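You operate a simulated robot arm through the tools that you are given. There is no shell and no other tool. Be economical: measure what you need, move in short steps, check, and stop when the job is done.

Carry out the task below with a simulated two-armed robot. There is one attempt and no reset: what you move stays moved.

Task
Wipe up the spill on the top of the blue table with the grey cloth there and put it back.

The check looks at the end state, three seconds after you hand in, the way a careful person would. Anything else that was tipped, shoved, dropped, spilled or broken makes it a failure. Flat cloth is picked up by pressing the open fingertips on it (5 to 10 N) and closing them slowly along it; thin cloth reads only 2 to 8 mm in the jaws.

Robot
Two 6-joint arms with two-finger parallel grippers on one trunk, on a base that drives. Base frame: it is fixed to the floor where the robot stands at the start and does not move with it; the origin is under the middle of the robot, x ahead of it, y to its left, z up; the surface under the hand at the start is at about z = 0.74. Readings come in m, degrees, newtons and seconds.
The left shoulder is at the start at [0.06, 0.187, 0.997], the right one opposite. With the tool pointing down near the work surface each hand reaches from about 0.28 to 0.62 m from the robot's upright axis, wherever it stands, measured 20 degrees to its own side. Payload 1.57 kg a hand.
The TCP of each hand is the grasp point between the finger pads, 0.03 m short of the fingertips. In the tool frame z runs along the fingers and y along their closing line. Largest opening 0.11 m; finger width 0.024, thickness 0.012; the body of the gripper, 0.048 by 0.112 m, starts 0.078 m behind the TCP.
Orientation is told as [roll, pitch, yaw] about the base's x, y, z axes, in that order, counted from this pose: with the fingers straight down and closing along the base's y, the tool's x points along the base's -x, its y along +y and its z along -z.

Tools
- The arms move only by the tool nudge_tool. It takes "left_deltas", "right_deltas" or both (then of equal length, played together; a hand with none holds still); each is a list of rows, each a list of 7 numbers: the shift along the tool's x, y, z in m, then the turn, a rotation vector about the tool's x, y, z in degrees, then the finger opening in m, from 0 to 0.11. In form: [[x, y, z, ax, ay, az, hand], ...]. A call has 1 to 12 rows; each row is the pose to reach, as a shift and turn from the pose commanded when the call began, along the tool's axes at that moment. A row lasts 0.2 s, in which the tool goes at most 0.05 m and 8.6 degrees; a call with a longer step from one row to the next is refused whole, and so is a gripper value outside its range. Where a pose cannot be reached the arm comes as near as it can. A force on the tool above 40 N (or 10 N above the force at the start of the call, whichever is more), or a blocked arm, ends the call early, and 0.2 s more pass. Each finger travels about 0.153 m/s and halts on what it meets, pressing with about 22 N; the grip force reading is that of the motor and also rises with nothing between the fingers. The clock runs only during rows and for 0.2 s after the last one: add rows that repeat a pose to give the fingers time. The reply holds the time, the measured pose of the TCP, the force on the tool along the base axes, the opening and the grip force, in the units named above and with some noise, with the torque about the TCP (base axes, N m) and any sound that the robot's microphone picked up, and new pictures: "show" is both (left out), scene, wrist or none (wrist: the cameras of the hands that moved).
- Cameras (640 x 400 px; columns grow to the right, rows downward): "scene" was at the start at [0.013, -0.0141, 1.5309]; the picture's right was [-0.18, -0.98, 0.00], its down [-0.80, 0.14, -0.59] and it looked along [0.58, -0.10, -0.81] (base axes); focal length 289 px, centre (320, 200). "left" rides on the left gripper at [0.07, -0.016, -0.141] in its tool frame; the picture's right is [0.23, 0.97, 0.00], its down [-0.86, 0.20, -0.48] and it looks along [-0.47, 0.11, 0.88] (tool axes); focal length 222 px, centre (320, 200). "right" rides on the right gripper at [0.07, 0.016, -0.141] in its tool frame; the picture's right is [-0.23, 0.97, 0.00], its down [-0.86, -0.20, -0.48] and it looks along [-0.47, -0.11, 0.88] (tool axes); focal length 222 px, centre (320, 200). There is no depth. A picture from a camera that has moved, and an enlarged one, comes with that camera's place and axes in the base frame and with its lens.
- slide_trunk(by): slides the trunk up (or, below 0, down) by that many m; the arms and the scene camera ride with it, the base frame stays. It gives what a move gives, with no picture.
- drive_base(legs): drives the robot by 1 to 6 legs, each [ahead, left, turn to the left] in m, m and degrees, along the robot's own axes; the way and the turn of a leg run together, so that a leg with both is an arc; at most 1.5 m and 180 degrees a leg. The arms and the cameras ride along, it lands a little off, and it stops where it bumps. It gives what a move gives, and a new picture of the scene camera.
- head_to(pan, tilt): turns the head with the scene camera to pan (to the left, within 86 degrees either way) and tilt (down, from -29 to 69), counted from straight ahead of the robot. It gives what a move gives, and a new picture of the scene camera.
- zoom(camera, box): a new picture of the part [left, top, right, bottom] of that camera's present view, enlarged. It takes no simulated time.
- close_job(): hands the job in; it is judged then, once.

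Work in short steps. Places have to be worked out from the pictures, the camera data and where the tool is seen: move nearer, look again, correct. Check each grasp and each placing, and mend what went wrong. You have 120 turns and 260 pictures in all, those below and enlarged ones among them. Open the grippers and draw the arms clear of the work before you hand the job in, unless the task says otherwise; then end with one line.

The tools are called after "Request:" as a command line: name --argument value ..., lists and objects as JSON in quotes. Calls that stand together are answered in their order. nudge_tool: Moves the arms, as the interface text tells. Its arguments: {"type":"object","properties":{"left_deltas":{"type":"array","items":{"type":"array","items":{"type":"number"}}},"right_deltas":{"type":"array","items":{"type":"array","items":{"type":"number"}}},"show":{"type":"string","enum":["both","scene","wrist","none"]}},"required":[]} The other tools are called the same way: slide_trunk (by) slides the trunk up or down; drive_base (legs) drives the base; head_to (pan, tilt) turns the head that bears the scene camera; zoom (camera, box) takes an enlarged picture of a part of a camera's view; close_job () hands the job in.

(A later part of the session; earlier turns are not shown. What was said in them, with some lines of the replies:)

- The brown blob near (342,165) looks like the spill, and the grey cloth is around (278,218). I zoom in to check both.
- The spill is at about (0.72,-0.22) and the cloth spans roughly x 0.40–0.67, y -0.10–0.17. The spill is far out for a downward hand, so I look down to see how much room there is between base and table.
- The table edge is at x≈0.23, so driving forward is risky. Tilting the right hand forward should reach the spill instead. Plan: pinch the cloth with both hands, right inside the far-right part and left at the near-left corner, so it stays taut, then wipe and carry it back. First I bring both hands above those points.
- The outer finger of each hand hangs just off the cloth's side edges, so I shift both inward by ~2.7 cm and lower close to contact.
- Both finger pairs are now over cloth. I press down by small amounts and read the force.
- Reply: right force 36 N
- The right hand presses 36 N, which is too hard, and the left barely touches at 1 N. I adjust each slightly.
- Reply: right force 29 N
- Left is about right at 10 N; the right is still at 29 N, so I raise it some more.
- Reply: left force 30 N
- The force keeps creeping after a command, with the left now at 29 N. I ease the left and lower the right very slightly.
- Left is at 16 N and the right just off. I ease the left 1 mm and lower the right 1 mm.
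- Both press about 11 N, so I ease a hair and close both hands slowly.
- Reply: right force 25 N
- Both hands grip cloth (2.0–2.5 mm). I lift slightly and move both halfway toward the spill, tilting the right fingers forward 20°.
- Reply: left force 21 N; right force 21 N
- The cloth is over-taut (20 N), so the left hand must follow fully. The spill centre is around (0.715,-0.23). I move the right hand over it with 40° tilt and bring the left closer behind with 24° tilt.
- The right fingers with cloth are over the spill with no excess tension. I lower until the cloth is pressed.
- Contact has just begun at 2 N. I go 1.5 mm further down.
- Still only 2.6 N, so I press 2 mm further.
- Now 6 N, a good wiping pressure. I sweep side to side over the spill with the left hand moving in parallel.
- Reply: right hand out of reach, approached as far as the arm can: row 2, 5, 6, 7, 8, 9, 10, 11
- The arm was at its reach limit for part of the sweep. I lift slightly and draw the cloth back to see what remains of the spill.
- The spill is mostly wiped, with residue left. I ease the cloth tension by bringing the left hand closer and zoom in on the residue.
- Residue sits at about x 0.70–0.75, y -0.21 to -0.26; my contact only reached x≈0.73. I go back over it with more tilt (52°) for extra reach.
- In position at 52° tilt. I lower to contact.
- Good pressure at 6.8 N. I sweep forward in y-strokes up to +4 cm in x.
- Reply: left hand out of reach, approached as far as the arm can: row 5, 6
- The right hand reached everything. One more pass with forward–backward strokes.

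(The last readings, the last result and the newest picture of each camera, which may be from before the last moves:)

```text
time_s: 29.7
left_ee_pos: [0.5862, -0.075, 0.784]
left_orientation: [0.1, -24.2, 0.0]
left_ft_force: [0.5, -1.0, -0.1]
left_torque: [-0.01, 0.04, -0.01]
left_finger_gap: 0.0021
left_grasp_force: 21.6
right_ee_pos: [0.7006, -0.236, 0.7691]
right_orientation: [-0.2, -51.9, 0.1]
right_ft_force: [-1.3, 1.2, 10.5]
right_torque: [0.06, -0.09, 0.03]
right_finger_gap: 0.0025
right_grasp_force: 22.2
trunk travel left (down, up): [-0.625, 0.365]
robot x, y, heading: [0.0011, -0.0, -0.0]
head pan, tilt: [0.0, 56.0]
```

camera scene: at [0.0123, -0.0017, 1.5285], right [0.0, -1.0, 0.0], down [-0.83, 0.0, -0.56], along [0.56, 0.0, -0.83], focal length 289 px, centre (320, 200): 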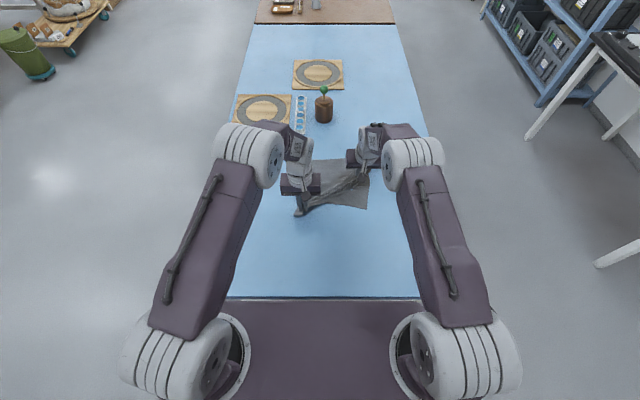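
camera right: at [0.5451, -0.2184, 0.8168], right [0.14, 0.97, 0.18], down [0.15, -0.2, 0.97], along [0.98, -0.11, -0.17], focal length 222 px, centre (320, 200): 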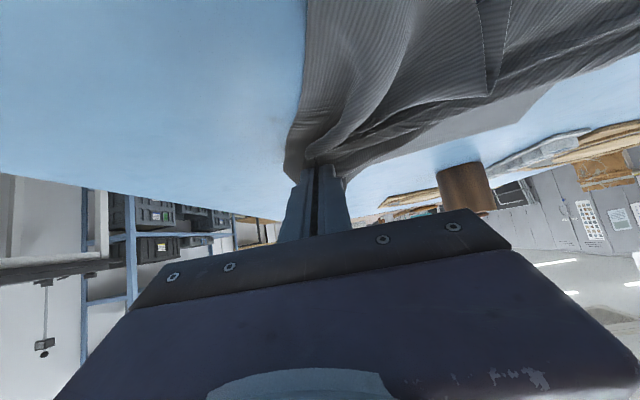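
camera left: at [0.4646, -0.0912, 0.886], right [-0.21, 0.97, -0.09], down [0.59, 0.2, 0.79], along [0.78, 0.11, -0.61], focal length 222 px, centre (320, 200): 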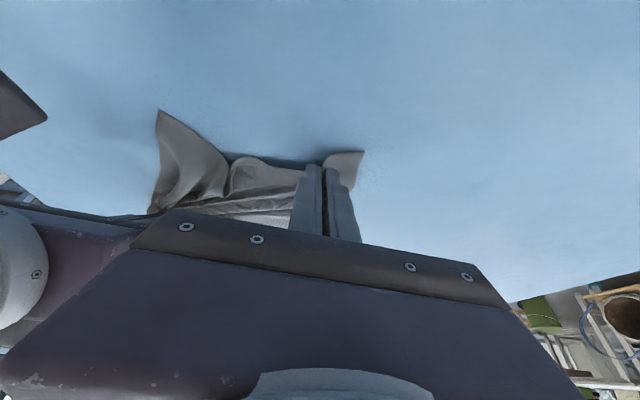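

Pulling back again, lifted, to inspect.

Request:
nudge_tool --left_deltas '[[0, 0, 0, 0, 0, 0, 0], [0.012, 0.017, -0.005, 0, 4, 0, 0], [0.024, 0.034, -0.01, 0, 8, 0, 0], [0.036, 0.051, -0.016, 0, 12, 0, 0], [0.048, 0.068, -0.021, 0, 16, 0, 0], [0.06, 0.085, -0.026, 0, 20, 0, 0], [0.071, 0.103, -0.031, 0, 24, 0, 0], [0.0823, 0.12, -0.0366, 0, 24, 0, 0], [0.0823, 0.12, -0.0366, 0, 24, 0, 0]]' --right_deltas '[[-0.0118, 0, -0.0092, 0, 0, 0, 0], [-0.004, 0.017, -0.019, 0, 5, 0, 0], [0.004, 0.034, -0.029, 0, 10, 0, 0], [0.012, 0.051, -0.038, 0, 15, 0, 0], [0.02, 0.068, -0.048, 0, 20, 0, 0], [0.028, 0.085, -0.058, 0, 25, 0, 0], [0.034, 0.1, -0.067, 0, 29, 0, 0], [0.0406, 0.115, -0.0762, 0, 32, 0, 0], [0.0406, 0.115, -0.0762, 0, 32, 0, 0]]' --show "none"

Request:
zoom --camera "right" --box '[160, 60, 400, 260]'

```text
time_s: 31.7
left_ee_pos: [0.4979, 0.0461, 0.7839]
left_orientation: [0.0, 0.0, 0.0]
left_ft_force: [1.5, -1.2, 0.4]
left_torque: [-0.05, 0.02, -0.01]
left_finger_gap: 0.0019
left_grasp_force: 21.6
right_ee_pos: [0.6152, -0.1206, 0.7822]
right_orientation: [0.0, -20.0, 0.0]
right_ft_force: [0.3, 0.8, 0.1]
right_torque: [0.02, 0.0, 0.0]
right_finger_gap: 0.0023
right_grasp_force: 21.6
trunk travel left (down, up): [-0.625, 0.365]
robot x, y, heading: [0.0015, 0.0002, 0.1]
head pan, tilt: [0.0, 56.0]
```

```text
2.00 times, centred on (280, 160) of right
camera zoom: at [0.5019, -0.1057, 0.8911], right [0.21, 0.97, 0.08], down [0.64, -0.2, 0.74], along [0.74, -0.11, -0.67], focal length 444 px, centre (400, 280)
```

zoom: 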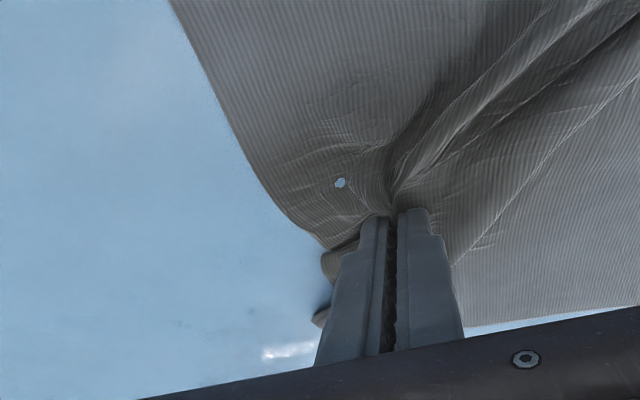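

The brown is gone from here; there may be just a glint. I continue laying the cloth back: both hands return toward the original spots, right upright again, then I inspect from the scene camera.

Request:
nudge_tool --left_deltas '[[0.012, 0.016, 0, 0, 0, 0, 0], [0.024, 0.032, 0, 0, 0, 0, 0], [0.036, 0.048, 0, 0, 0, 0, 0], [0.05, 0.064, 0, 0, 0, 0, 0], [0.062, 0.082, 0, 0, 0, 0, 0], [0.062, 0.082, 0, 0, 0, 0, 0]]' --right_deltas '[[0.01, 0.014, -0.004, 0, 4, 0, 0], [0.022, 0.029, -0.008, 0, 8, 0, 0], [0.034, 0.044, -0.012, 0, 12, 0, 0], [0.046, 0.06, -0.017, 0, 16, 0, 0], [0.058, 0.077, -0.021, 0, 20, 0, 0], [0.058, 0.077, -0.021, 0, 20, 0, 0]]' --show "both"

Request:
zoom --camera "scene" --box '[260, 100, 440, 250]'

```text
time_s: 33.1
left_ee_pos: [0.435, 0.125, 0.7833]
left_orientation: [0.1, 0.1, 0.0]
left_ft_force: [0.4, -0.6, 0.1]
left_torque: [0.0, -0.04, -0.05]
left_finger_gap: 0.0018
left_grasp_force: 21.2
right_ee_pos: [0.5549, -0.0433, 0.7834]
right_orientation: [0.0, 0.1, 0.0]
right_ft_force: [-0.6, 0.5, 0.5]
right_torque: [0.01, 0.04, -0.01]
right_finger_gap: 0.0022
right_grasp_force: 22.3
trunk travel left (down, up): [-0.625, 0.365]
robot x, y, heading: [-0.0022, 0.0026, -0.0]
head pan, tilt: [0.0, 56.0]
camera scene: at [0.0123, -0.0017, 1.5285], right [0.0, -1.0, 0.0], down [-0.83, 0.0, -0.56], along [0.56, 0.0, -0.83], focal length 289 px, centre (320, 200)
camera right: at [0.4848, -0.0283, 0.9251], right [0.23, 0.97, 0.0], down [0.86, -0.2, 0.48], along [0.47, -0.11, -0.88], focal length 222 px, centre (320, 200)
camera left: at [0.3653, 0.1098, 0.925], right [-0.23, 0.97, 0.0], down [0.86, 0.2, 0.48], along [0.47, 0.11, -0.88], focal length 222 px, centre (320, 200)
```

scene: 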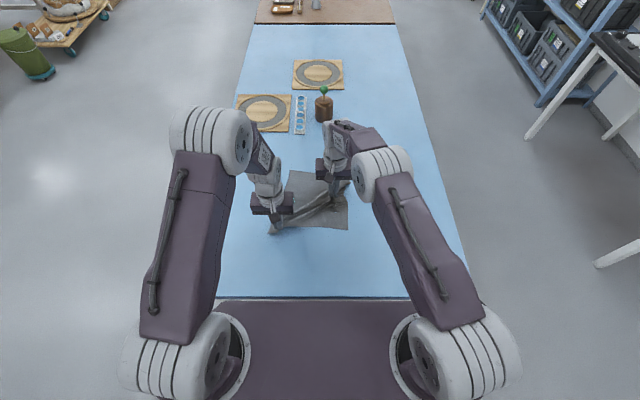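
right: 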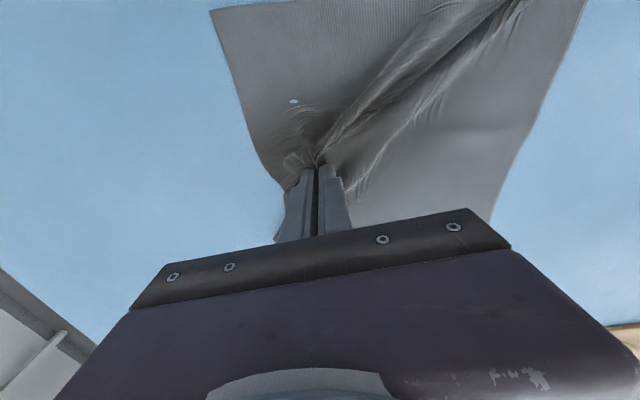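
left: 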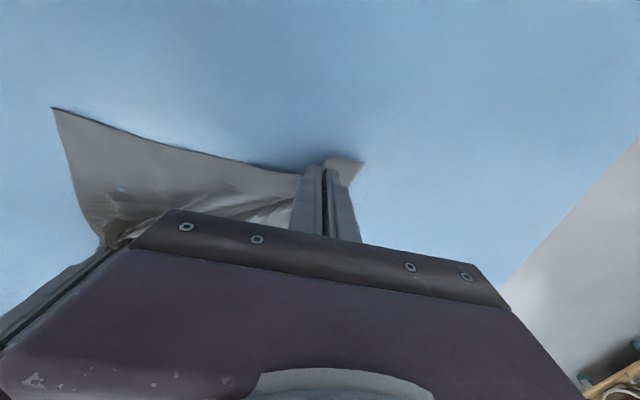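

```text
2.67 times, centred on (350, 175) of scene
camera zoom: at [0.0123, -0.0017, 1.5285], right [0.0, -1.0, 0.0], down [-0.83, 0.0, -0.56], along [0.56, 0.0, -0.83], focal length 770 px, centre (240, 267)
```

zoom: 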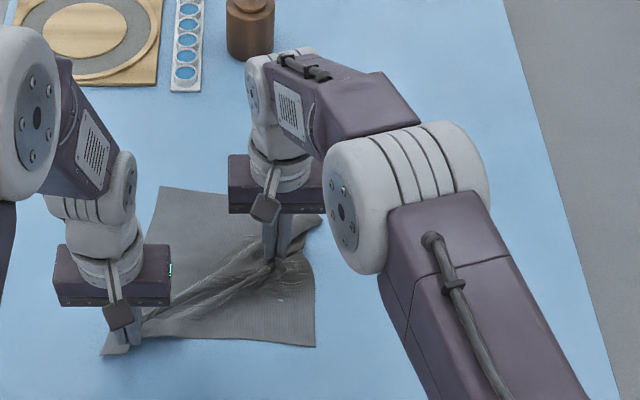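

The cloth is back over its original place. I lower both hands to light contact so that opening them slowly spreads the bunched cloth.

Request:
nudge_tool --left_deltas '[[0, 0, 0.005, 0, 0, 0, 0], [0, 0, 0.01, 0, 0, 0, 0], [0, 0, 0.0125, 0, 0, 0, 0], [0, 0, 0.0125, 0, 0, 0, 0]]' --right_deltas '[[0, 0, 0.005, 0, 0, 0, 0], [0, 0, 0.01, 0, 0, 0, 0], [0, 0, 0.0125, 0, 0, 0, 0], [0, 0, 0.0125, 0, 0, 0, 0]]' --show "none"

```text
time_s: 34.1
left_ee_pos: [0.436, 0.1263, 0.7729]
left_orientation: [-0.1, -0.1, -0.1]
left_ft_force: [0.2, -1.3, 1.1]
left_torque: [-0.02, -0.03, 0.01]
left_finger_gap: 0.0021
left_grasp_force: 22.2
right_ee_pos: [0.5543, -0.0414, 0.7722]
right_orientation: [0.0, -0.1, -0.1]
right_ft_force: [-0.1, 1.3, 7.2]
right_torque: [0.02, 0.06, -0.02]
right_finger_gap: 0.0025
right_grasp_force: 22.0
trunk travel left (down, up): [-0.625, 0.365]
robot x, y, heading: [0.0005, 0.0036, -0.0]
head pan, tilt: [0.0, 56.0]
```

Light contact on both hands. I open slowly to 5 cm while touching.

Request:
nudge_tool --left_deltas '[[0, 0, 0.001, 0, 0, 0, 0.005], [0, 0, 0.001, 0, 0, 0, 0.01], [0, 0, 0.001, 0, 0, 0, 0.016], [0, 0, 0.001, 0, 0, 0, 0.022], [0, 0, 0.001, 0, 0, 0, 0.028], [0, 0, 0.001, 0, 0, 0, 0.034], [0, 0, 0.001, 0, 0, 0, 0.04], [0, 0, 0.001, 0, 0, 0, 0.046], [0, 0, 0.001, 0, 0, 0, 0.05], [0, 0, 0.001, 0, 0, 0, 0.05]]' --right_deltas '[[0, 0, 0, 0, 0, 0, 0.005], [0, 0, 0, 0, 0, 0, 0.01], [0, 0, 0, 0, 0, 0, 0.016], [0, 0, 0, 0, 0, 0, 0.022], [0, 0, 0, 0, 0, 0, 0.028], [0, 0, 0, 0, 0, 0, 0.034], [0, 0, 0, 0, 0, 0, 0.04], [0, 0, 0, 0, 0, 0, 0.046], [0, 0, 0, 0, 0, 0, 0.05], [0, 0, 0, 0, 0, 0, 0.05]]' --show "wrist"

```text
time_s: 36.3
left_ee_pos: [0.4357, 0.1264, 0.7712]
left_orientation: [-0.1, 0.0, 0.0]
left_ft_force: [-0.2, 0.2, 1.8]
left_torque: [0.01, 0.0, 0.02]
left_finger_gap: 0.0487
left_grasp_force: 0.2
right_ee_pos: [0.5545, -0.0418, 0.7709]
right_orientation: [-0.1, 0.0, 0.1]
right_ft_force: [0.8, 0.4, 1.8]
right_torque: [-0.01, -0.03, 0.02]
right_finger_gap: 0.0493
right_grasp_force: 0.1
trunk travel left (down, up): [-0.625, 0.365]
robot x, y, heading: [0.0018, 0.0023, 0.1]
head pan, tilt: [0.0, 56.0]
camera right: at [0.4845, -0.0276, 0.9132], right [0.23, 0.97, 0.0], down [0.85, -0.2, 0.48], along [0.47, -0.11, -0.88], focal length 222 px, centre (320, 200)
camera left: at [0.3655, 0.1112, 0.9124], right [-0.23, 0.97, 0.0], down [0.85, 0.2, 0.48], along [0.47, 0.11, -0.88], focal length 222 px, centre (320, 200)
```

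right: 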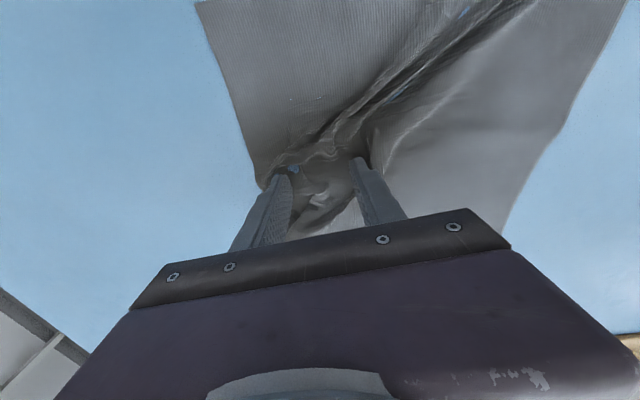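
left: 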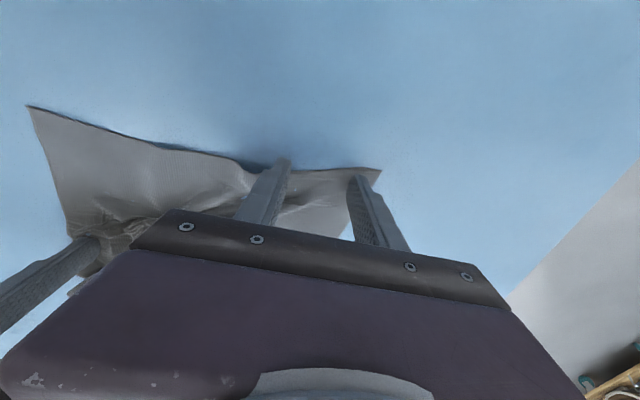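

The pinch spread. I raise both hands straight up and withdraw them to their own sides.

Request:
nudge_tool --left_deltas '[[0, 0, -0.02, 0, 0, 0, 0.05], [0, 0, -0.06, 0, 0, 0, 0.05], [0, 0, -0.1, 0, 0, 0, 0.05], [0.02, 0.03, -0.13, 0, 0, 0, 0.06], [0.05, 0.06, -0.15, 0, 0, 0, 0.06], [0.08, 0.09, -0.16, 0, 0, 0, 0.06], [0.1, 0.11, -0.17, 0, 0, 0, 0.06], [0.1, 0.11, -0.17, 0, 0, 0, 0.06]]' --right_deltas '[[0, 0, -0.02, 0, 0, 0, 0.05], [0, 0, -0.06, 0, 0, 0, 0.05], [0, 0, -0.1, 0, 0, 0, 0.05], [0.03, -0.03, -0.12, 0, 0, 0, 0.06], [0.065, -0.06, -0.13, 0, 0, 0, 0.06], [0.1, -0.09, -0.14, 0, 0, 0, 0.06], [0.135, -0.12, -0.15, 0, 0, 0, 0.06], [0.17, -0.15, -0.15, 0, 0, 0, 0.06], [0.2, -0.18, -0.15, 0, 0, 0, 0.06], [0.2, -0.2, -0.15, 0, 0, 0, 0.06]]' --show "none"

```text
refused: give rows for one hand, or as many for the one as for the other
```

Row counts differed, so I make them equal.

Request:
nudge_tool --left_deltas '[[0, 0, -0.02, 0, 0, 0, 0.05], [0, 0, -0.06, 0, 0, 0, 0.05], [0, 0, -0.1, 0, 0, 0, 0.05], [0.02, 0.03, -0.13, 0, 0, 0, 0.06], [0.05, 0.06, -0.15, 0, 0, 0, 0.06], [0.08, 0.09, -0.16, 0, 0, 0, 0.06], [0.1, 0.11, -0.17, 0, 0, 0, 0.06], [0.1, 0.11, -0.17, 0, 0, 0, 0.06], [0.1, 0.11, -0.17, 0, 0, 0, 0.06], [0.1, 0.11, -0.17, 0, 0, 0, 0.06]]' --right_deltas '[[0, 0, -0.02, 0, 0, 0, 0.05], [0, 0, -0.06, 0, 0, 0, 0.05], [0, 0, -0.1, 0, 0, 0, 0.05], [0.03, -0.03, -0.12, 0, 0, 0, 0.06], [0.065, -0.05, -0.13, 0, 0, 0, 0.06], [0.1, -0.08, -0.14, 0, 0, 0, 0.06], [0.135, -0.11, -0.15, 0, 0, 0, 0.06], [0.17, -0.14, -0.15, 0, 0, 0, 0.06], [0.2, -0.17, -0.15, 0, 0, 0, 0.06], [0.2, -0.19, -0.15, 0, 0, 0, 0.06]]' --show "none"

Request:
zoom --camera "scene" --box '[220, 120, 420, 245]'

Request:
zoom --camera "scene" --box '[340, 135, 420, 185]'

```text
time_s: 38.5
left_ee_pos: [0.3393, 0.2352, 0.9397]
left_orientation: [0.0, 0.0, 0.0]
left_ft_force: [-0.4, -0.4, 0.9]
left_torque: [-0.03, 0.01, 0.0]
left_finger_gap: 0.0603
left_grasp_force: 0.1
right_ee_pos: [0.3527, -0.2321, 0.9206]
right_orientation: [0.0, 0.0, 0.0]
right_ft_force: [-0.3, -0.3, 0.3]
right_torque: [0.02, -0.01, 0.0]
right_finger_gap: 0.06
right_grasp_force: 0.0
trunk travel left (down, up): [-0.625, 0.365]
robot x, y, heading: [0.0024, -0.0004, -0.0]
head pan, tilt: [0.0, 56.0]
```

```text
3.20 times, centred on (320, 182) of scene
camera zoom: at [0.0126, -0.0015, 1.5285], right [0.0, -1.0, 0.0], down [-0.83, 0.0, -0.56], along [0.56, 0.0, -0.83], focal length 924 px, centre (320, 256)
```

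zoom: 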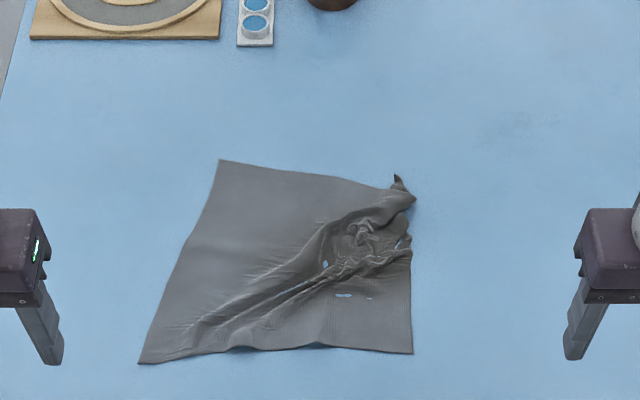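

```text
8.00 times, centred on (380, 160) of scene
camera zoom: at [0.0126, -0.0015, 1.5285], right [0.0, -1.0, 0.0], down [-0.83, 0.0, -0.56], along [0.56, 0.0, -0.83], focal length 2309 px, centre (-160, 520)
```

zoom: 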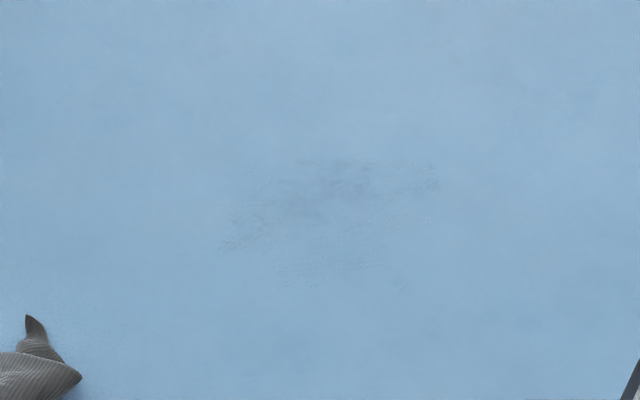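

No brown remains, only a very faint mottling where the spill was. I take a closer look with the right wrist camera from above the cloth, without touching.

Request:
nudge_tool --right_deltas '[[-0.035, 0.016, 0.01, 0, -3, 0, 0.06], [-0.07, 0.032, 0.02, 0, -6, 0, 0.06], [-0.105, 0.048, 0.03, 0, -9, 0, 0.06], [-0.14, 0.064, 0.04, 0, -12, 0, 0.06], [-0.175, 0.08, 0.05, 0, -15, 0, 0.06], [-0.21, 0.096, 0.06, 0, -18, 0, 0.06], [-0.247, 0.112, 0.07, 0, -20, 0, 0.06], [-0.247, 0.112, 0.07, 0, -20, 0, 0.06]]' --show "none"

Request:
zoom --camera "right" --box '[120, 60, 380, 260]'

```text
time_s: 40.3
left_ee_pos: [0.339, 0.2354, 0.9379]
left_orientation: [0.0, 0.1, 0.0]
left_ft_force: [0.4, -0.5, 0.6]
left_torque: [-0.02, -0.03, -0.01]
left_finger_gap: 0.0603
left_grasp_force: 0.0
right_ee_pos: [0.6022, -0.1215, 0.8507]
right_orientation: [0.0, -20.0, 0.0]
right_ft_force: [0.9, -0.8, 0.1]
right_torque: [0.0, -0.01, 0.02]
right_finger_gap: 0.06
right_grasp_force: 0.0
trunk travel left (down, up): [-0.625, 0.365]
robot x, y, heading: [0.0002, -0.0057, 0.2]
head pan, tilt: [0.0, 56.0]
```

```text
2.00 times, centred on (250, 160) of right
camera zoom: at [0.4876, -0.1061, 0.9597], right [0.21, 0.97, 0.08], down [0.64, -0.2, 0.74], along [0.74, -0.11, -0.67], focal length 444 px, centre (460, 280)
```

zoom: 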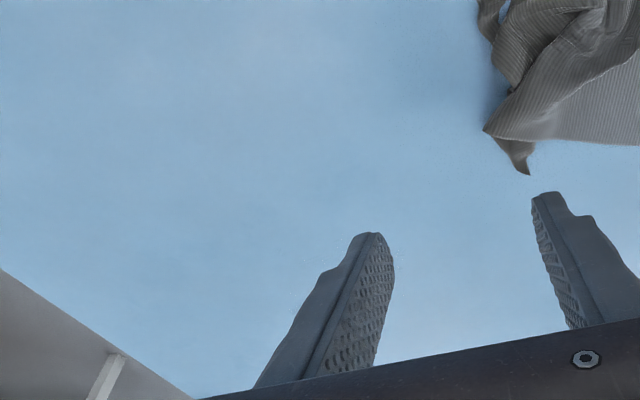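

The finger hides the exact spot, so I shift the hand left a little.

Request:
nudge_tool --right_deltas '[[0, 0.04, 0, 0, 0, 0, 0.06], [0, 0.07, 0, 0, 0, 0, 0.06], [0, 0.07, 0, 0, 0, 0, 0.06]]' --show "none"

Request:
zoom --camera "right" --box '[140, 120, 300, 260]'

```text
time_s: 41.1
left_ee_pos: [0.3391, 0.2341, 0.9391]
left_orientation: [0.0, 0.0, 0.0]
left_ft_force: [-0.4, -0.2, -0.5]
left_torque: [0.01, 0.05, -0.01]
left_finger_gap: 0.0603
left_grasp_force: 0.0
right_ee_pos: [0.5998, -0.0511, 0.8497]
right_orientation: [0.1, -20.0, 0.1]
right_ft_force: [-0.1, -0.6, -0.5]
right_torque: [0.03, 0.0, 0.03]
right_finger_gap: 0.0602
right_grasp_force: 0.0
trunk travel left (down, up): [-0.625, 0.365]
robot x, y, heading: [0.0002, 0.0014, 0.1]
head pan, tilt: [0.0, 56.0]
```

```text
2.86 times, centred on (220, 190) of right
camera zoom: at [0.4867, -0.036, 0.9592], right [0.21, 0.97, 0.08], down [0.64, -0.2, 0.74], along [0.74, -0.11, -0.67], focal length 635 px, centre (606, 229)
```

zoom: 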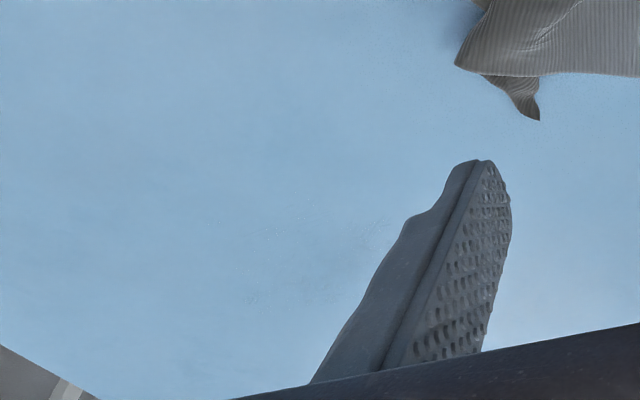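

The spot is clean. The far-right corner of the cloth is crumpled, so I lower the open right hand onto it to tug it flat.

Request:
nudge_tool --right_deltas '[[0, -0.035, 0, 0, 0, 0, 0.07], [0.0085, -0.035, 0.0235, 0, 0, 0, 0.07], [0.017, -0.035, 0.047, 0, 0, 0, 0.07], [0.0239, -0.035, 0.0658, 0, 0, 0, 0.07], [0.0239, -0.035, 0.0658, 0, 0, 0, 0.07]]' --show "both"

```text
time_s: 42.3
left_ee_pos: [0.3394, 0.2353, 0.9381]
left_orientation: [0.0, 0.0, 0.0]
left_ft_force: [-0.3, 0.8, -0.1]
left_torque: [0.01, -0.02, -0.01]
left_finger_gap: 0.0599
left_grasp_force: 0.2
right_ee_pos: [0.5993, -0.0863, 0.7832]
right_orientation: [-0.2, -20.0, 0.0]
right_ft_force: [-0.2, 1.0, -0.3]
right_torque: [0.0, 0.04, -0.02]
right_finger_gap: 0.0702
right_grasp_force: 0.1
trunk travel left (down, up): [-0.625, 0.365]
robot x, y, heading: [0.0021, -0.0005, 0.1]
head pan, tilt: [0.0, 56.0]
camera scene: at [0.012, -0.0006, 1.5285], right [0.0, -1.0, 0.0], down [-0.83, 0.0, -0.56], along [0.56, 0.0, -0.83], focal length 289 px, centre (320, 200)
camera right: at [0.4862, -0.071, 0.8926], right [0.21, 0.97, 0.08], down [0.64, -0.2, 0.74], along [0.74, -0.11, -0.67], focal length 222 px, centre (320, 200)
```

scene: 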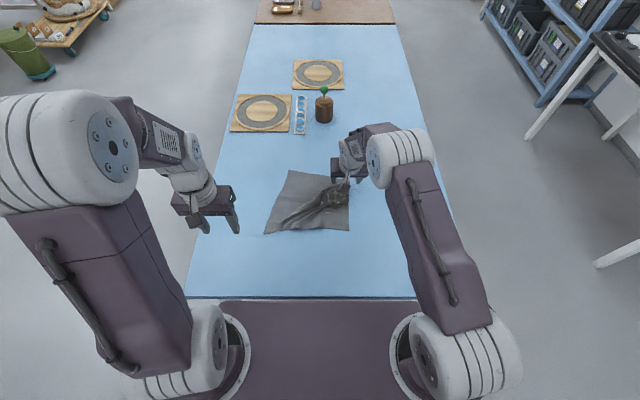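
right: 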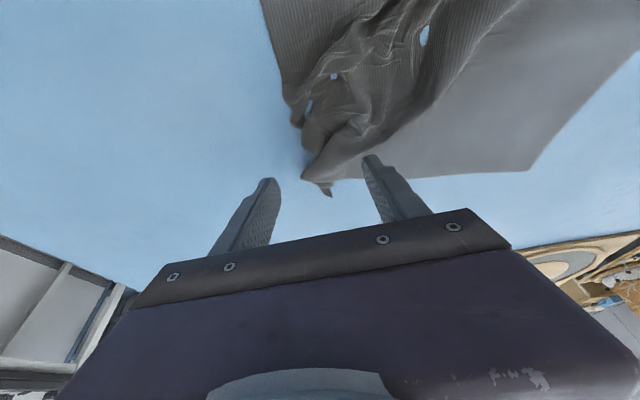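

The fingers straddle the crumpled corner, slightly ahead of it. I move back 1.5 cm, lower to the surface and close slowly.

Request:
nudge_tool --right_deltas '[[0.0141, -0.005, -0.0051, 0, 0, 0, 0.07], [0.0165, -0.005, 0.0015, 0, 0, 0, 0.07], [0.0173, -0.005, 0.0038, 0, 0, 0, 0.06], [0.0173, -0.005, 0.0038, 0, 0, 0, 0.05], [0.0173, -0.005, 0.0038, 0, 0, 0, 0.04], [0.0173, -0.005, 0.0038, 0, 0, 0, 0.03], [0.0173, -0.005, 0.0038, 0, 0, 0, 0.022], [0.0173, -0.005, 0.0038, 0, 0, 0, 0.014], [0.0173, -0.005, 0.0038, 0, 0, 0, 0.006], [0.0173, -0.005, 0.0038, 0, 0, 0, 0.0], [0.0173, -0.005, 0.0038, 0, 0, 0, 0.0]]' --show "wrist"

```text
time_s: 44.7
left_ee_pos: [0.3373, 0.2351, 0.9384]
left_orientation: [0.0, 0.0, 0.0]
left_ft_force: [-0.4, 0.3, 0.3]
left_torque: [0.03, 0.04, 0.05]
left_finger_gap: 0.0599
left_grasp_force: 0.1
right_ee_pos: [0.5836, -0.0902, 0.7734]
right_orientation: [0.1, -20.2, 0.0]
right_ft_force: [1.1, -0.9, 17.5]
right_torque: [-0.01, -0.03, -0.01]
right_finger_gap: 0.0031
right_grasp_force: 22.2
trunk travel left (down, up): [-0.625, 0.365]
robot x, y, heading: [-0.0008, 0.0009, -0.1]
head pan, tilt: [0.0, 56.0]
camera right: at [0.4694, -0.0758, 0.8829], right [0.21, 0.97, 0.08], down [0.64, -0.2, 0.74], along [0.74, -0.11, -0.66], focal length 222 px, centre (320, 200)
```

right: 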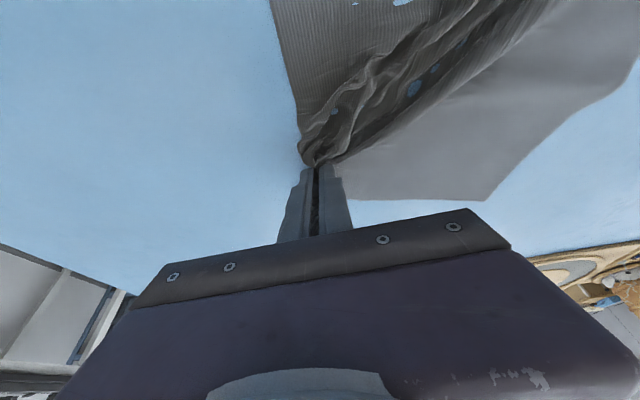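

Gripped (3 mm). I lift 1 cm and tug outward about 4.5 cm, then look.

Request:
nudge_tool --right_deltas '[[-0.0034, 0, -0.0094, 0, 0, 0, 0], [-0.013, -0.005, -0.006, 0, 0, 0, 0], [-0.022, -0.01, -0.003, 0, 0, 0, 0], [-0.031, -0.015, 0.001, 0, 0, 0, 0], [-0.041, -0.02, 0.0043, 0, 0, 0, 0], [-0.041, -0.02, 0.0043, 0, 0, 0, 0]]' --show "both"

Request:
zoom --camera "scene" --box '[220, 120, 420, 245]'

```text
time_s: 46.1
left_ee_pos: [0.3399, 0.2354, 0.9389]
left_orientation: [0.0, 0.1, -0.1]
left_ft_force: [-0.7, -0.4, -0.1]
left_torque: [-0.01, -0.01, 0.0]
left_finger_gap: 0.0601
left_grasp_force: 0.1
right_ee_pos: [0.6245, -0.1109, 0.7792]
right_orientation: [0.0, -20.0, 0.0]
right_ft_force: [0.1, 0.7, 0.2]
right_torque: [-0.02, 0.04, 0.01]
right_finger_gap: 0.0027
right_grasp_force: 22.4
trunk travel left (down, up): [-0.625, 0.365]
robot x, y, heading: [0.002, 0.0039, 0.0]
head pan, tilt: [0.0, 56.0]
camera scene: at [0.012, -0.0008, 1.5285], right [0.0, -1.0, 0.0], down [-0.83, 0.0, -0.56], along [0.56, 0.0, -0.83], focal length 289 px, centre (320, 200)
camera right: at [0.5118, -0.0961, 0.8895], right [0.21, 0.97, 0.08], down [0.64, -0.2, 0.74], along [0.74, -0.11, -0.67], focal length 222 px, centre (320, 200)
```

scene: 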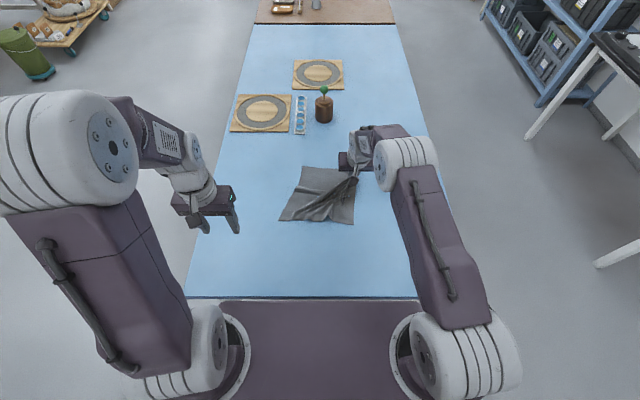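
right: 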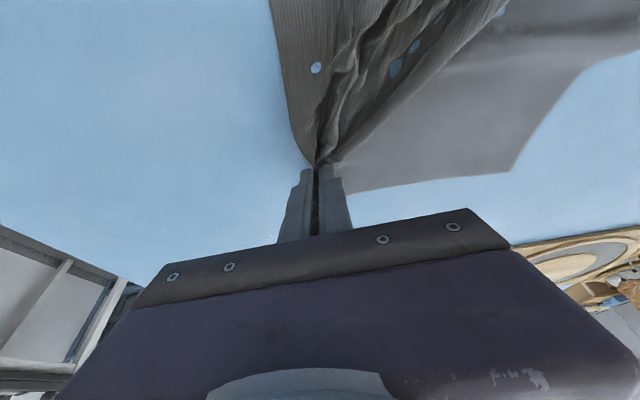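

```text
3.20 times, centred on (320, 182) of scene
camera zoom: at [0.012, -0.0008, 1.5285], right [0.0, -1.0, 0.0], down [-0.83, 0.0, -0.56], along [0.56, 0.0, -0.83], focal length 924 px, centre (320, 256)
```

zoom: 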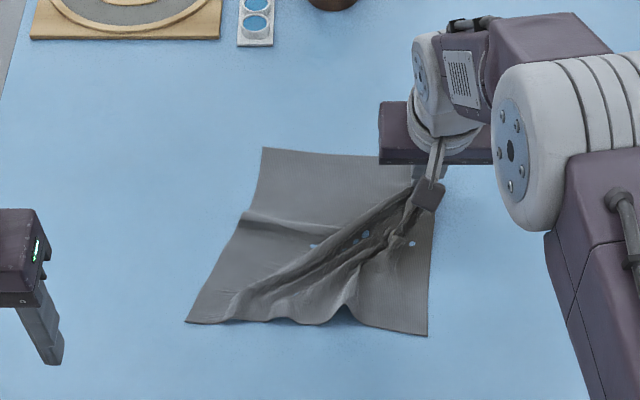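

The whole cloth slid instead of flattening. While the right hand holds its corner, I use the left hand to grip the near-left corner at about (0.466,0.13) and pull the diagonal out straight.

Request:
nudge_tool --left_deltas '[[-0.03, -0.03, 0.02, 0, 0, 0, 0.06], [-0.06, -0.06, 0.035, 0, 0, 0, 0.06], [-0.09, -0.09, 0.05, 0, 0, 0, 0.06], [-0.12, -0.115, 0.07, 0, 0, 0, 0.06], [-0.146, -0.14, 0.09, 0, 0, 0, 0.06], [-0.146, -0.14, 0.125, 0, 0, 0, 0.06], [-0.146, -0.14, 0.155, 0, 0, 0, 0.06], [-0.146, -0.14, 0.155, 0, 0, 0, 0.06]]' --show "wrist"

```text
time_s: 47.9
left_ee_pos: [0.4813, 0.0966, 0.7883]
left_orientation: [0.0, 0.0, 0.0]
left_ft_force: [0.1, 0.2, -0.3]
left_torque: [0.0, -0.01, 0.04]
left_finger_gap: 0.0599
left_grasp_force: 0.2
right_ee_pos: [0.6239, -0.1115, 0.78]
right_orientation: [-0.1, -20.0, 0.0]
right_ft_force: [-1.1, -0.4, 0.1]
right_torque: [0.02, 0.01, 0.0]
right_finger_gap: 0.0027
right_grasp_force: 22.3
trunk travel left (down, up): [-0.625, 0.365]
robot x, y, heading: [-0.0005, -0.0015, -0.1]
head pan, tilt: [0.0, 56.0]
camera left: at [0.4118, 0.0813, 0.929], right [-0.23, 0.97, 0.0], down [0.85, 0.2, 0.48], along [0.47, 0.11, -0.88], focal length 222 px, centre (320, 200)
```

left: 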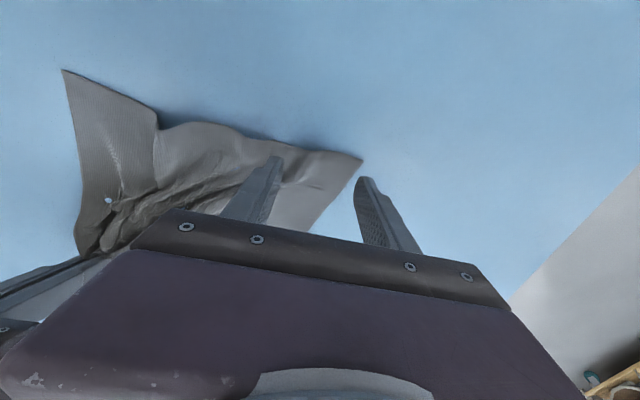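

The outer finger is just off the cloth edge. I shift 1.5 cm inward, lower to contact and close slowly.

Request:
nudge_tool --left_deltas '[[0, -0.015, 0.008, 0, 0, 0, 0.06], [0, -0.015, 0.014, 0, 0, 0, 0.06], [0, -0.015, 0.0185, 0, 0, 0, 0.06], [0, -0.015, 0.0185, 0, 0, 0, 0.06], [0, -0.015, 0.0185, 0, 0, 0, 0.06]]' --show "none"

```text
time_s: 49.1
left_ee_pos: [0.4835, 0.0806, 0.7721]
left_orientation: [-0.1, -0.6, 0.1]
left_ft_force: [-4.4, 0.6, 25.9]
left_torque: [0.47, 0.36, 0.06]
left_finger_gap: 0.0599
left_grasp_force: 0.0
right_ee_pos: [0.624, -0.1116, 0.7812]
right_orientation: [0.0, -20.1, 0.0]
right_ft_force: [0.7, 0.2, 0.5]
right_torque: [-0.01, 0.01, 0.0]
right_finger_gap: 0.0027
right_grasp_force: 21.9
trunk travel left (down, up): [-0.625, 0.365]
robot x, y, heading: [-0.0008, -0.0023, 0.2]
head pan, tilt: [0.0, 56.0]
stopped in row 5 (left hand): the force on the tool passed its limit at 41 N (the readings are from after the stop); the commanded pose is now the measured one
```

Too firm (26 N), so I ease 1.5 mm up and close.

Request:
nudge_tool --left_deltas '[[0, 0, -0.0015, 0, 0, 0, 0.06], [0, 0, -0.0015, 0, 0, 0, 0.052], [0, 0, -0.0012, 0, 0, 0, 0.044], [0, 0, -0.0012, 0, 0, 0, 0.036], [0, 0, -0.0012, 0, 0, 0, 0.028], [0, 0, -0.001, 0, 0, 0, 0.021], [0, 0, -0.001, 0, 0, 0, 0.014], [0, 0, -0.001, 0, 0, 0, 0.007], [0, 0, -0.001, 0, 0, 0, 0.0], [0, 0, -0.001, 0, 0, 0, 0.0]]' --show "wrist"

```text
time_s: 51.3
left_ee_pos: [0.4823, 0.0805, 0.7722]
left_orientation: [-0.1, -0.7, 0.0]
left_ft_force: [0.9, -0.7, 30.7]
left_torque: [0.0, 0.22, 0.04]
left_finger_gap: 0.0023
left_grasp_force: 21.5
right_ee_pos: [0.6241, -0.1114, 0.7817]
right_orientation: [-0.1, -20.1, -0.1]
right_ft_force: [-0.6, 0.5, -0.4]
right_torque: [0.0, 0.04, -0.02]
right_finger_gap: 0.0026
right_grasp_force: 21.7
trunk travel left (down, up): [-0.625, 0.365]
robot x, y, heading: [-0.0027, -0.0022, 0.3]
head pan, tilt: [0.0, 56.0]
camera left: at [0.4115, 0.0655, 0.9116], right [-0.23, 0.97, 0.0], down [0.85, 0.2, 0.49], along [0.47, 0.11, -0.87], focal length 222 px, centre (320, 200)
```

left: 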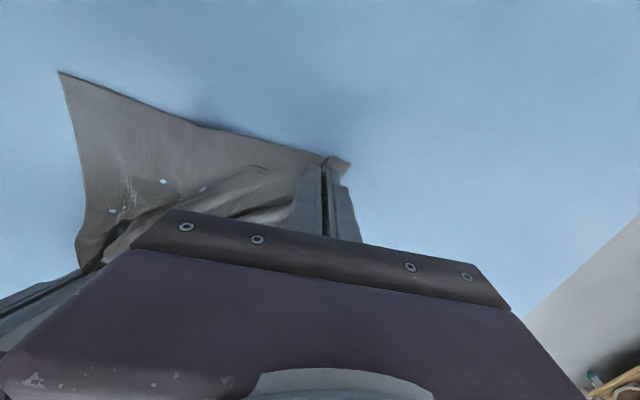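

Gripped. I lift 1 cm and pull toward the near-left, checking tension.

Request:
nudge_tool --left_deltas '[[0, 0, -0.01, 0, 0, 0, 0], [0.009, 0.013, -0.01, 0, 0, 0, 0], [0.018, 0.026, -0.01, 0, 0, 0, 0], [0.027, 0.04, -0.01, 0, 0, 0, 0], [0.027, 0.04, -0.01, 0, 0, 0, 0]]' --show "none"

Request:
zoom --camera "scene" --box '[220, 120, 420, 245]'

```text
time_s: 52.5
left_ee_pos: [0.4574, 0.1211, 0.7788]
left_orientation: [0.0, -0.3, 0.0]
left_ft_force: [7.0, -11.1, -1.2]
left_torque: [-0.31, -0.21, -0.21]
left_finger_gap: 0.0026
left_grasp_force: 22.2
right_ee_pos: [0.6262, -0.1107, 0.7797]
right_orientation: [0.1, -19.9, 0.0]
right_ft_force: [-7.1, 11.3, -0.6]
right_torque: [0.36, 0.19, -0.02]
right_finger_gap: 0.0034
right_grasp_force: 22.1
trunk travel left (down, up): [-0.625, 0.365]
robot x, y, heading: [0.0024, 0.0001, 0.0]
head pan, tilt: [0.0, 56.0]
```

```text
3.20 times, centred on (320, 182) of scene
camera zoom: at [0.0125, -0.0013, 1.5285], right [0.0, -1.0, 0.0], down [-0.83, 0.0, -0.56], along [0.56, 0.0, -0.83], focal length 924 px, centre (320, 256)
```

zoom: 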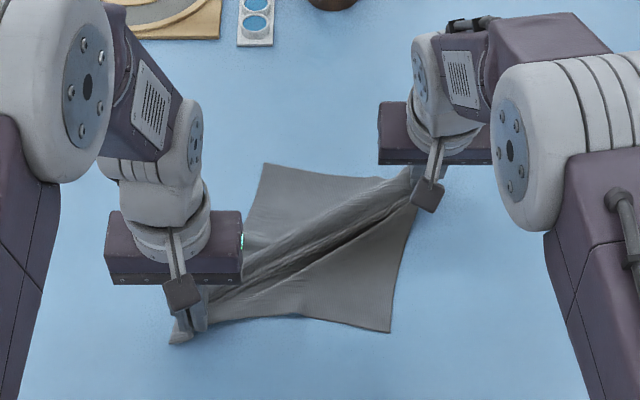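

The diagonal is pulled straight. I shift both 2.5 cm left to centre the cloth on its original place, ease tension slightly and lower.

Request:
nudge_tool --left_deltas '[[-0.003, 0.006, 0, 0, 0, 0, 0], [-0.003, 0.014, 0, 0, 0, 0, 0], [-0.003, 0.022, 0, 0, 0, 0, 0], [-0.003, 0.022, 0.004, 0, 0, 0, 0], [-0.003, 0.022, 0.007, 0, 0, 0, 0], [-0.003, 0.022, 0.007, 0, 0, 0, 0]]' --right_deltas '[[0, 0.009, 0, 0, 0, 0, 0], [0, 0.017, 0, 0, 0, 0, 0], [0, 0.025, 0, 0, 0, 0, 0], [0.0012, 0.025, 0.0034, 0, 0, 0, 0], [0.002, 0.025, 0.0056, 0, 0, 0, 0], [0.002, 0.025, 0.0056, 0, 0, 0, 0]]' --show "none"

```text
time_s: 53.9
left_ee_pos: [0.4592, 0.1427, 0.7726]
left_orientation: [-0.1, -0.5, -0.1]
left_ft_force: [5.0, -8.5, 0.4]
left_torque: [-0.22, -0.15, -0.12]
left_finger_gap: 0.0026
left_grasp_force: 21.9
right_ee_pos: [0.6254, -0.0865, 0.775]
right_orientation: [0.0, -20.1, 0.0]
right_ft_force: [-5.9, 6.1, 7.9]
right_torque: [0.26, 0.16, 0.0]
right_finger_gap: 0.0035
right_grasp_force: 22.1
trunk travel left (down, up): [-0.625, 0.365]
robot x, y, heading: [-0.0002, -0.0008, 0.0]
head pan, tilt: [0.0, 56.0]
```

Both are near contact. I open slowly, letting the fingers spread the cloth.

Request:
nudge_tool --left_deltas '[[0, 0, 0.001, 0, 0, 0, 0.004], [0, 0, 0.001, 0, 0, 0, 0.008], [0, 0, 0.001, 0, 0, 0, 0.014], [0, 0, 0.001, 0, 0, 0, 0.02], [0, 0, 0.001, 0, 0, 0, 0.026], [0, 0, 0.001, 0, 0, 0, 0.032], [0, 0, 0.001, 0, 0, 0, 0.038], [0, 0, 0.001, 0, 0, 0, 0.045], [0, 0, 0.001, 0, 0, 0, 0.052], [0, 0, 0.001, 0, 0, 0, 0.06], [0, 0, 0.001, 0, 0, 0, 0.06]]' --right_deltas '[[0, 0, 0, 0, 0, 0, 0.004], [0, 0, 0, 0, 0, 0, 0.008], [0, 0, 0, 0, 0, 0, 0.014], [0, 0, 0, 0, 0, 0, 0.02], [0, 0, 0, 0, 0, 0, 0.026], [0, 0, 0, 0, 0, 0, 0.032], [0, 0, 0, 0, 0, 0, 0.038], [0, 0, 0, 0, 0, 0, 0.045], [0, 0, 0, 0, 0, 0, 0.052], [0, 0, 0, 0, 0, 0, 0.06], [0, 0, 0, 0, 0, 0, 0.06]]' --show "none"

Request:
nudge_tool --left_deltas '[[0, 0, -0.02, 0, 0, 0, 0.06], [0, 0, -0.06, 0, 0, 0, 0.06], [0, 0, -0.1, 0, 0, 0, 0.06], [0.02, 0.03, -0.13, 0, 0, 0, 0.06], [0.05, 0.06, -0.15, 0, 0, 0, 0.06], [0.08, 0.09, -0.16, 0, 0, 0, 0.06], [0.11, 0.1, -0.17, 0, 0, 0, 0.06], [0.11, 0.1, -0.17, 0, 0, 0, 0.06], [0.11, 0.1, -0.17, 0, 0, 0, 0.06], [0.11, 0.1, -0.17, 0, 0, 0, 0.06]]' --right_deltas '[[-0.007, 0, -0.019, 0, 0, 0, 0.06], [-0.018, 0, -0.05, 0, 0, 0, 0.06], [-0.027, 0, -0.085, 0, 2, 0, 0.06], [0.005, -0.02, -0.11, 0, 5, 0, 0.06], [0.04, -0.045, -0.125, 0, 8, 0, 0.06], [0.075, -0.07, -0.14, 0, 11, 0, 0.06], [0.11, -0.095, -0.16, 0, 14, 0, 0.06], [0.145, -0.12, -0.18, 0, 17, 0, 0.06], [0.18, -0.14, -0.2, 0, 20, 0, 0.06], [0.2, -0.155, -0.21, 0, 20, 0, 0.06]]' --show "scene"

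Request:
zoom --camera "scene" --box '[220, 120, 420, 245]'

```text
time_s: 56.3
left_ee_pos: [0.4601, 0.142, 0.7705]
left_orientation: [-0.1, -0.4, 0.0]
left_ft_force: [-0.8, -1.2, 5.9]
left_torque: [0.19, -0.01, 0.01]
left_finger_gap: 0.0591
left_grasp_force: 0.1
right_ee_pos: [0.6256, -0.0848, 0.7735]
right_orientation: [0.0, -20.0, 0.0]
right_ft_force: [-0.4, -0.6, 1.8]
right_torque: [0.05, -0.01, 0.02]
right_finger_gap: 0.0596
right_grasp_force: 0.1
trunk travel left (down, up): [-0.625, 0.365]
robot x, y, heading: [-0.0018, 0.0003, 0.2]
head pan, tilt: [0.0, 56.0]
```

```text
time_s: 58.5
left_ee_pos: [0.3522, 0.2417, 0.9444]
left_orientation: [0.0, -0.3, 0.0]
left_ft_force: [0.3, 0.1, -0.2]
left_torque: [0.02, 0.02, 0.0]
left_finger_gap: 0.0599
left_grasp_force: 0.1
right_ee_pos: [0.3655, -0.2434, 0.9039]
right_orientation: [-0.1, 0.0, 0.0]
right_ft_force: [-0.6, 0.6, -0.1]
right_torque: [0.04, -0.02, 0.01]
right_finger_gap: 0.0599
right_grasp_force: 0.1
trunk travel left (down, up): [-0.625, 0.365]
robot x, y, heading: [-0.0031, 0.0007, -0.0]
head pan, tilt: [0.0, 56.0]
camera scene: at [0.0112, -0.0015, 1.5285], right [0.0, -1.0, 0.0], down [-0.83, 0.0, -0.56], along [0.56, 0.0, -0.83], focal length 289 px, centre (320, 200)
```

scene: 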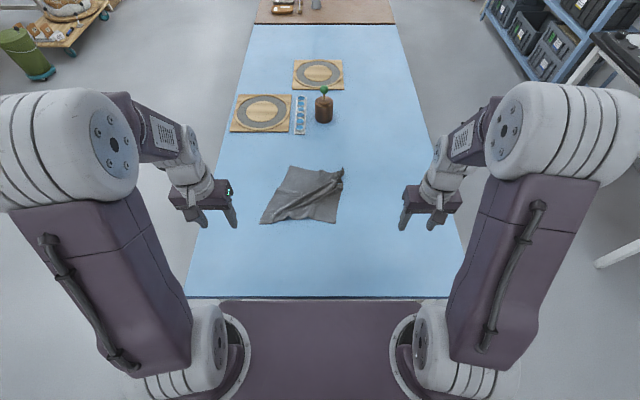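

```text
3.20 times, centred on (320, 182) of scene
camera zoom: at [0.0112, -0.0015, 1.5285], right [0.0, -1.0, 0.0], down [-0.83, 0.0, -0.56], along [0.56, 0.0, -0.83], focal length 924 px, centre (320, 256)
```

zoom: 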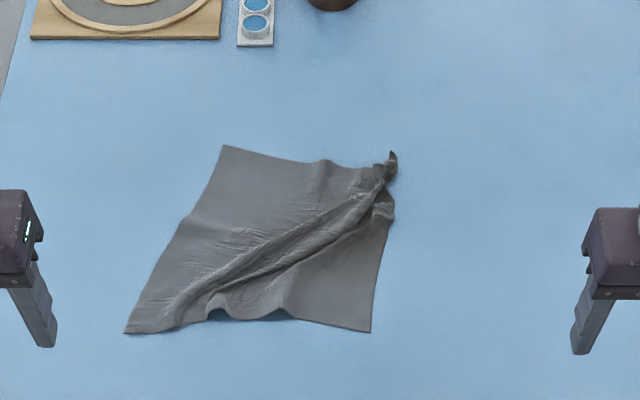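

The table is clean, the cloth lies back at its original place (centre within ~2 cm), the other objects are untouched, and both hands are open and clear. I hand in.

Request:
close_job

```text
The job is handed in.
```

I wiped up the spill and put the grey cloth back to within about 2 cm of where it was, though it has a crumpled ridge along its diagonal and is not fully flat.
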